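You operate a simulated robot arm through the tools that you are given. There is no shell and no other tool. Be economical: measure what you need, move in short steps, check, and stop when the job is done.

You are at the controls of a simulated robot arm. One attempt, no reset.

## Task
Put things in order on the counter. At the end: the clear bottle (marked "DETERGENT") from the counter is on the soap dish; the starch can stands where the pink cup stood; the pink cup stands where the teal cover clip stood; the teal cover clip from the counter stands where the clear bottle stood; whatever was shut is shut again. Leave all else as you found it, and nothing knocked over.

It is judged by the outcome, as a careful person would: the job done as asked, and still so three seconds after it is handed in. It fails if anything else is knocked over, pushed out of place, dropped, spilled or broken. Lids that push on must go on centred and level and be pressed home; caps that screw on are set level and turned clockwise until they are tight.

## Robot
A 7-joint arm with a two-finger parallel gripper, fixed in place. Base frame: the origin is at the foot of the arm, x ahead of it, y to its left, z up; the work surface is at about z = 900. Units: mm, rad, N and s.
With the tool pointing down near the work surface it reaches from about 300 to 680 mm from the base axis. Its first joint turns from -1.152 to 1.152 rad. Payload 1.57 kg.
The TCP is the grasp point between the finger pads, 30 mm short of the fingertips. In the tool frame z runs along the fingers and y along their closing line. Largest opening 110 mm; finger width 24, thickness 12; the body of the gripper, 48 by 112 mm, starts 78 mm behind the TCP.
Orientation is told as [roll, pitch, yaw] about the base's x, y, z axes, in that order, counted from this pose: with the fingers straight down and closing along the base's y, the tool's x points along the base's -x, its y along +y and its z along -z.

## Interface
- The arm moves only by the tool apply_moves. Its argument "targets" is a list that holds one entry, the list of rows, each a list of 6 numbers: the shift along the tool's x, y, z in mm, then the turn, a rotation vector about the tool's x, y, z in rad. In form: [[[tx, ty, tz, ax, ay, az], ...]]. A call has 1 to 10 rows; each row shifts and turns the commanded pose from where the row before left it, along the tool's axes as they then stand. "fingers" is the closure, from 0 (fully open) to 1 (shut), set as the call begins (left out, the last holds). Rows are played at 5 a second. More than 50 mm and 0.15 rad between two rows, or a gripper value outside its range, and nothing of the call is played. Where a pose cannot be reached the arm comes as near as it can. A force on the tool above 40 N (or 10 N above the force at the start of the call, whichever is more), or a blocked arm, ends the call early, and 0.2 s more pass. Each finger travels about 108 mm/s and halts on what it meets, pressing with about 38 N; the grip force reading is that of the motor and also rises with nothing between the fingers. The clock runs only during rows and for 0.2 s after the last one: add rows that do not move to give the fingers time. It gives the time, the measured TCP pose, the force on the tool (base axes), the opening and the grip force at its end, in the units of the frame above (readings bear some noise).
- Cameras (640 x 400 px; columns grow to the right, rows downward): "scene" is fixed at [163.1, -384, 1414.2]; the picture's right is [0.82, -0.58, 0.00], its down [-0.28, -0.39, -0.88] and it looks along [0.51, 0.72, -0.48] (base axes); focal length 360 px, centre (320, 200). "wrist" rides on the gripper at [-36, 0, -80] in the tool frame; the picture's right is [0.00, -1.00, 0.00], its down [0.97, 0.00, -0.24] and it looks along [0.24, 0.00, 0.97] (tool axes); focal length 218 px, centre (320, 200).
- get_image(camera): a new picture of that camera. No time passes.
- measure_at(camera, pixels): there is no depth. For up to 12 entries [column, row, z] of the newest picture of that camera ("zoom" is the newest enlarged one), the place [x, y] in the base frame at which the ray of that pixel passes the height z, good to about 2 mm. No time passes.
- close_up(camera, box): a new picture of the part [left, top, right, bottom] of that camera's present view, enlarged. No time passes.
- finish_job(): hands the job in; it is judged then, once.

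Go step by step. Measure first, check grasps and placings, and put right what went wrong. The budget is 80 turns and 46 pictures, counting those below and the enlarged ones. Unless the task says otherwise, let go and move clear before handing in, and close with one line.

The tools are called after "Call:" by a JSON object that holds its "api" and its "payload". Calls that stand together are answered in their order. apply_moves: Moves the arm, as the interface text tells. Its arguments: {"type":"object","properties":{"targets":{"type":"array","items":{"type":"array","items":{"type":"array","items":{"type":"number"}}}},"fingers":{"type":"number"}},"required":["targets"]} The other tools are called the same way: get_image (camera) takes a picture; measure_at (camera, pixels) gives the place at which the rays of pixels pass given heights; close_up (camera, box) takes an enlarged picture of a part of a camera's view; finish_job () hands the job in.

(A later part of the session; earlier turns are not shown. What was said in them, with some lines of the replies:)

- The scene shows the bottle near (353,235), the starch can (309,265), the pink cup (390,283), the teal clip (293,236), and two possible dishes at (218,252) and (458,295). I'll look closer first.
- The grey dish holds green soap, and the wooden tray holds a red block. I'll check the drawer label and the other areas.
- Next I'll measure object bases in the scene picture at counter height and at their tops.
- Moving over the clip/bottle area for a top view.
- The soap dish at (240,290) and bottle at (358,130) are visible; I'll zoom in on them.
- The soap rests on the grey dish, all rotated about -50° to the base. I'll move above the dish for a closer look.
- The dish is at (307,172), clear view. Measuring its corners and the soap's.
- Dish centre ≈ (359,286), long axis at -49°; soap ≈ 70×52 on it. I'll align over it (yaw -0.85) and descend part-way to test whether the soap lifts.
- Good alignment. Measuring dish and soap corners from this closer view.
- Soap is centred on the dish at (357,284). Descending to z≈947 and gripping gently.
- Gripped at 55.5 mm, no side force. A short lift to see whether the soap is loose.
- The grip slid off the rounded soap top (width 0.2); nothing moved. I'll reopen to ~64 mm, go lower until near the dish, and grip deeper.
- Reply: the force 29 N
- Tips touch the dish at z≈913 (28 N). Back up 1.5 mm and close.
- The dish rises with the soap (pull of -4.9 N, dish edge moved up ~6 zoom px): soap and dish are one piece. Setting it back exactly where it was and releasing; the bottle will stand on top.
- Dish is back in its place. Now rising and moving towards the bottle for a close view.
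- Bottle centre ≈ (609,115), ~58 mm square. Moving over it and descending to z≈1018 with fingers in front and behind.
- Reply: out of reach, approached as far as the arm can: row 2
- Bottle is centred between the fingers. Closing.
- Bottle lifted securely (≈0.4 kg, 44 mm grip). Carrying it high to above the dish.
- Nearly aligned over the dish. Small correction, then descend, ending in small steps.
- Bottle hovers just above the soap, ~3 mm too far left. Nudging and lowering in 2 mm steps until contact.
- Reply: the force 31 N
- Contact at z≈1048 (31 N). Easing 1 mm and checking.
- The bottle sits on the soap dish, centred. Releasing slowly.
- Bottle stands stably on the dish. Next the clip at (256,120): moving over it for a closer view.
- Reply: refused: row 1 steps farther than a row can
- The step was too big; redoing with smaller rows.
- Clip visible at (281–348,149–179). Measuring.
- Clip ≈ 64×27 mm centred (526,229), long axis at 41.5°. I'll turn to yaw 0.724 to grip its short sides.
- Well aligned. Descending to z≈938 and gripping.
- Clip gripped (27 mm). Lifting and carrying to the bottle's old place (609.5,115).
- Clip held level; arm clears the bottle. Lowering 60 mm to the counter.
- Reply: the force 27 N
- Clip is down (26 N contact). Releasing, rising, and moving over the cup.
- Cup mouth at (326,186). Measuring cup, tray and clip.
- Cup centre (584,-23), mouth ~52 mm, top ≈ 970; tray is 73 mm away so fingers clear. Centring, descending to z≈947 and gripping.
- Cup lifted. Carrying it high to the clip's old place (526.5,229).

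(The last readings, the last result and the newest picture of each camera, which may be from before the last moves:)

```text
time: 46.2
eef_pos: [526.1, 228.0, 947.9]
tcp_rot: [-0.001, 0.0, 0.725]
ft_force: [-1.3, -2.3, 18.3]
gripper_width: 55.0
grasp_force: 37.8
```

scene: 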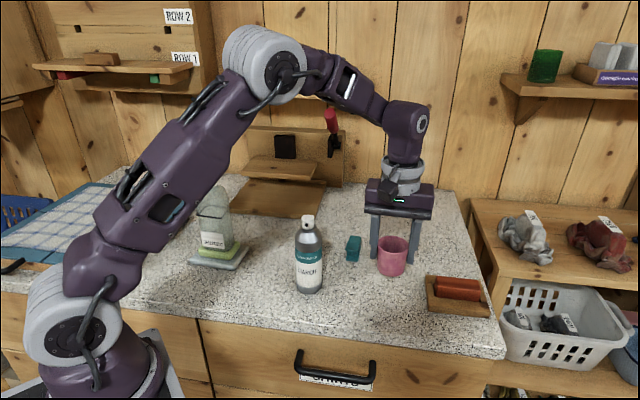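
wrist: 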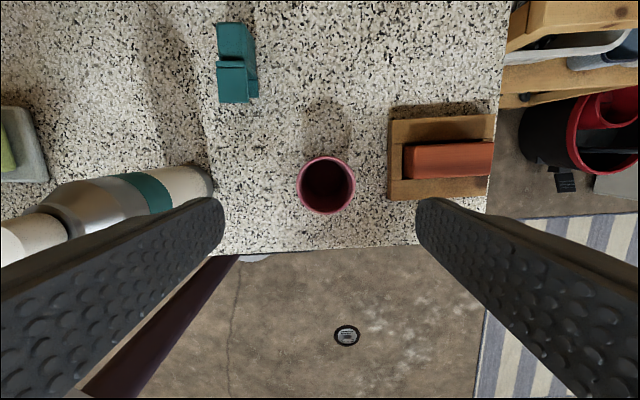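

Cup is down (18 N). Releasing, rising and moving over the can to view it.

Call:
{"api": "apply_moves", "payload": {"targets": [[[0, 0, -0.8, 0, 0, 0], [0, 0, 0, 0, 0, 0], [0, 0, 0, 0, 0, 0]]], "fingers": 0.3}}

Call:
{"api": "apply_moves", "payload": {"targets": [[[0, 0, -30, 0, 0, 0], [0, 0, -45, 0, 0, 0], [0, 0, -45, 0, 0, 0], [0, 0, -45, 0, 0, 0], [0, 0, -45, 0, 0, 0], [34, -17, 0, 0, 0, 0], [34, -17, 0, 0, 0, 0], [34, -17, 0, 0, 0, 0], [34, -17, 0, 0, 0, 0], [0, 0, 0, 0, 0, 0]]], "fingers": 0}}

Call:
{"api": "get_image", "payload": {"camera": "wrist"}}

```text
time: 47.0
eef_pos: [525.5, 228.2, 950.2]
tcp_rot: [0.0, 0.0, 0.723]
ft_force: [0.9, 0.1, -0.3]
gripper_width: 77.1
grasp_force: 0.1
```

```text
time: 49.2
eef_pos: [468.1, 86.4, 1158.1]
tcp_rot: [0.001, -0.001, 0.724]
ft_force: [0.0, -0.1, 0.4]
gripper_width: 110.0
grasp_force: 0.0
```

```text
6 pictures are left
```

wrist: 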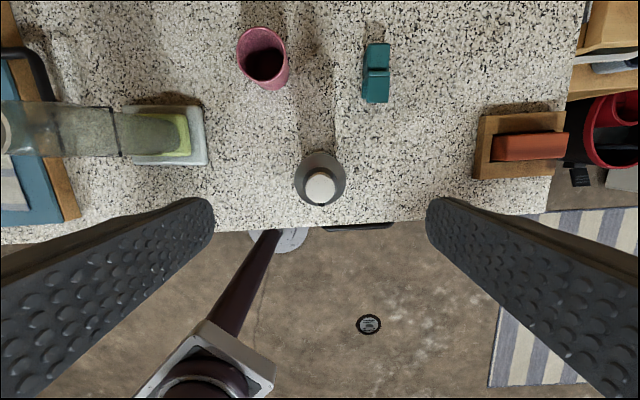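

Can seen nearly from above: body circle centre (320,178), cap (320,188). Measuring.

Call:
{"api": "measure_at", "payload": {"camera": "wrist", "pixels": [[320, 188, 1040], [320, 188, 1060], [320, 178, 1010], [320, 178, 990], [294, 178, 1000], [346, 178, 1000], [375, 73, 930], [262, 62, 965], [265, 62, 968]]}}

Call:
{"api": "measure_at", "payload": {"camera": "scene", "pixels": [[307, 216, 1040], [307, 216, 1060], [295, 283, 900], [323, 285, 900], [309, 293, 900]]}}

```text
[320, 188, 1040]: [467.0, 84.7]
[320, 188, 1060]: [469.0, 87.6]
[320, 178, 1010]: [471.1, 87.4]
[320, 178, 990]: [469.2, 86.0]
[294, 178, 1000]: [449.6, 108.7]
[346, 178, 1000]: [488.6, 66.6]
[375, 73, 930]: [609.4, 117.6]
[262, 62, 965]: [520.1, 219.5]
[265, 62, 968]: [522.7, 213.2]
```

```text
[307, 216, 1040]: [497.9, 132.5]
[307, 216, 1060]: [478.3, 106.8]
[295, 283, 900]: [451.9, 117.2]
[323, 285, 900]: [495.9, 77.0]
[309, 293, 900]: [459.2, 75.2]
```

Can centre ≈ (469,87), top ≈ 1075. Descending around it to z≈1008 and gripping.

Call:
{"api": "apply_moves", "payload": {"targets": [[[-1, 0, 40, 0, 0, 0], [0, 0, 40, 0, 0, 0], [0, 0, 40, 0, 0, 0], [0, 0, 20, 0, 0, 0], [0, 0, 10, 0, 0, 0], [0, 0, 0, 0, 0, 0]]]}}

Call:
{"api": "close_up", "payload": {"camera": "scene", "box": [220, 150, 420, 320]}}

```text
time: 50.6
eef_pos: [469.8, 88.5, 1009.1]
tcp_rot: [0.0, 0.0, 0.723]
ft_force: [-1.1, -0.2, -0.2]
gripper_width: 109.9
grasp_force: 0.0
```

```text
2.35 times, centred on (320, 235) of scene
```

zoom: 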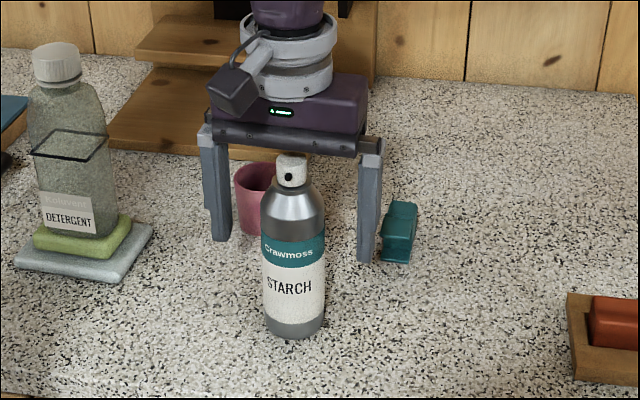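

Fingers straddle the can symmetrically, at teal-band height. Closing, then a short lift.

Call:
{"api": "apply_moves", "payload": {"targets": [[[0, 0, 0, 0, 0, 0], [0, 0, 0, 0, 0, 0], [0, 0, 0, 0, 0, 0]]], "fingers": 1}}

Call:
{"api": "apply_moves", "payload": {"targets": [[[0, 0, -10, 0, 0, 0], [0, 0, -20, 0, 0, 0], [0, 0, -30, 0, 0, 0], [0, 0, 0, 0, 0, 0]]]}}

Call:
{"api": "close_up", "payload": {"camera": "scene", "box": [220, 130, 440, 320]}}

```text
time: 51.4
eef_pos: [470.6, 88.5, 1008.3]
tcp_rot: [0.0, -0.001, 0.724]
ft_force: [0.5, -0.6, -0.2]
gripper_width: 51.1
grasp_force: 37.6
```

```text
time: 52.4
eef_pos: [470.6, 89.9, 1068.8]
tcp_rot: [0.001, 0.0, 0.724]
ft_force: [-0.7, -0.1, -3.1]
gripper_width: 51.0
grasp_force: 38.4
```

```text
2.11 times, centred on (330, 225) of scene
```

zoom: 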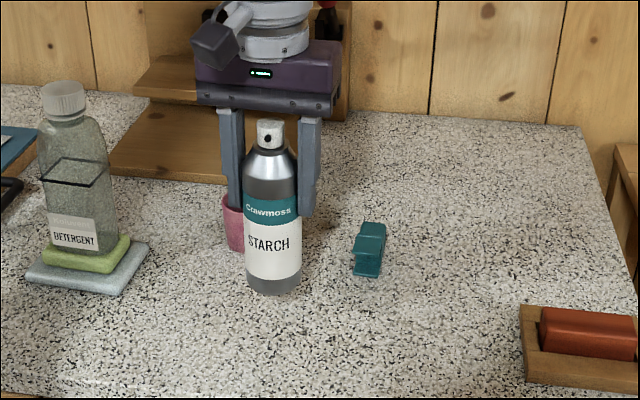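

Can lifted upright, 51 mm grip. Carrying to the cup's old place (584,-23).

Call:
{"api": "apply_moves", "payload": {"targets": [[[-2, -32, 0, 0, 0, 0], [-2, -32, 0, 0, 0, 0], [-2, -32, 0, 0, 0, 0], [-2, -32, 0, 0, 0, 0], [-3, -31, 0, 0, 0, 0], [0, 0, 0, 0, 0, 0]]]}}

Call:
{"api": "apply_moves", "payload": {"targets": [[[0, 0, 30, 0, 0, 0], [0, 0, 22, 0, 0, 0], [0, 0, 5, 0, 0, 0], [0, 0, 2.5, 0, 0, 0], [0, 0, 0, 0, 0, 0]]]}}

```text
time: 53.8
eef_pos: [584.0, -23.0, 1069.6]
tcp_rot: [-0.001, 0.001, 0.724]
ft_force: [-0.7, -0.1, -3.3]
gripper_width: 51.0
grasp_force: 38.0
```

```text
time: 55.0
eef_pos: [583.6, -23.6, 1010.4]
tcp_rot: [0.0, 0.001, 0.724]
ft_force: [0.6, 1.0, -3.2]
gripper_width: 51.1
grasp_force: 37.8
```

Call:
{"api": "apply_moves", "payload": {"targets": [[[0, 0, 1, 0, 0, 0], [0, 0, 0.7, 0, 0, 0], [0, 0, 0, 0, 0, 0]]]}}

```text
time: 55.8
eef_pos: [582.3, -22.3, 1008.6]
tcp_rot: [-0.002, -0.002, 0.723]
ft_force: [-5.7, -0.4, 23.8]
gripper_width: 51.2
grasp_force: 38.1
```

Contact at 24 N. Releasing and rising clear.

Call:
{"api": "apply_moves", "payload": {"targets": [[[0, 0, -0.8, 0, 0, 0], [0, 0, 0, 0, 0, 0], [0, 0, 0, 0, 0, 0]]], "fingers": 0.3}}

Call:
{"api": "apply_moves", "payload": {"targets": [[[0, 0, -30, 0, 0, 0], [0, 0, -45, 0, 0, 0], [0, 0, -45, 0, 0, 0], [0, 0, -30, 0, 0, 0], [30, 20, 0, 0, 0, 0], [30, 20, 0, 0, 0, 0], [0, 0, 0, 0, 0, 0]]]}}

Call:
{"api": "get_image", "payload": {"camera": "scene"}}

Call:
{"api": "get_image", "payload": {"camera": "wrist"}}

```text
time: 56.6
eef_pos: [582.4, -22.8, 1009.0]
tcp_rot: [0.0, -0.001, 0.725]
ft_force: [-0.2, -0.4, 0.6]
gripper_width: 77.0
grasp_force: 0.0
```

```text
time: 58.2
eef_pos: [507.1, -34.0, 1158.5]
tcp_rot: [0.001, 0.0, 0.723]
ft_force: [-0.1, 0.5, 0.2]
gripper_width: 76.8
grasp_force: 0.1
```

```text
3 pictures are left
```

scene: 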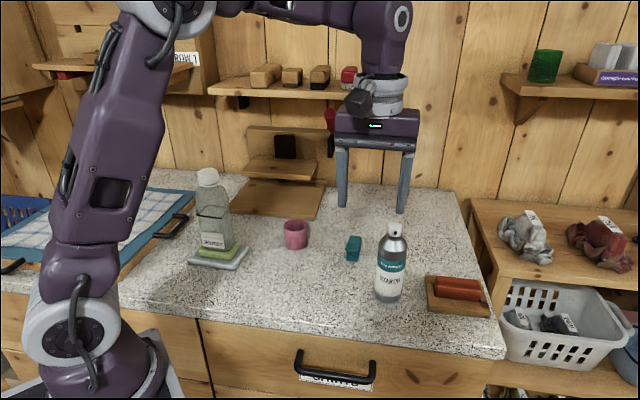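

```text
2 pictures are left
```

wrist: 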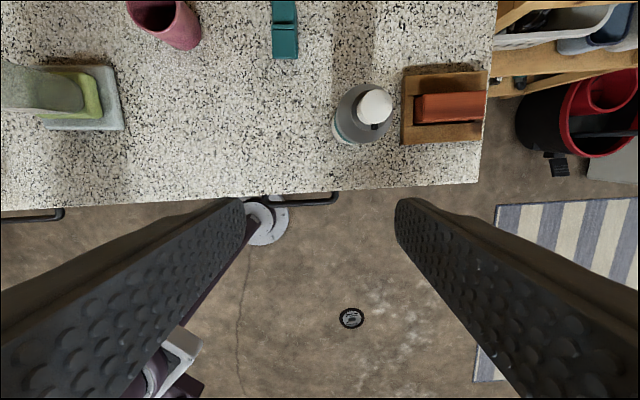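

All four things stand upright in their new places: the bottle on the dish, the cup at (296,235), the clip at (353,248) and the can at (390,270). The drawers are still shut and the arm is clear.

Call:
{"api": "finish_job", "payload": {}}

```text
The job is handed in.
```

The job is done and handed in: the bottle is on the soap dish, and the can, cup and clip are in their swapped places. The soap and its dish are one piece, so the bottle stands on top of the soap. I found this out by lifting the dish about 5 mm and setting it back.
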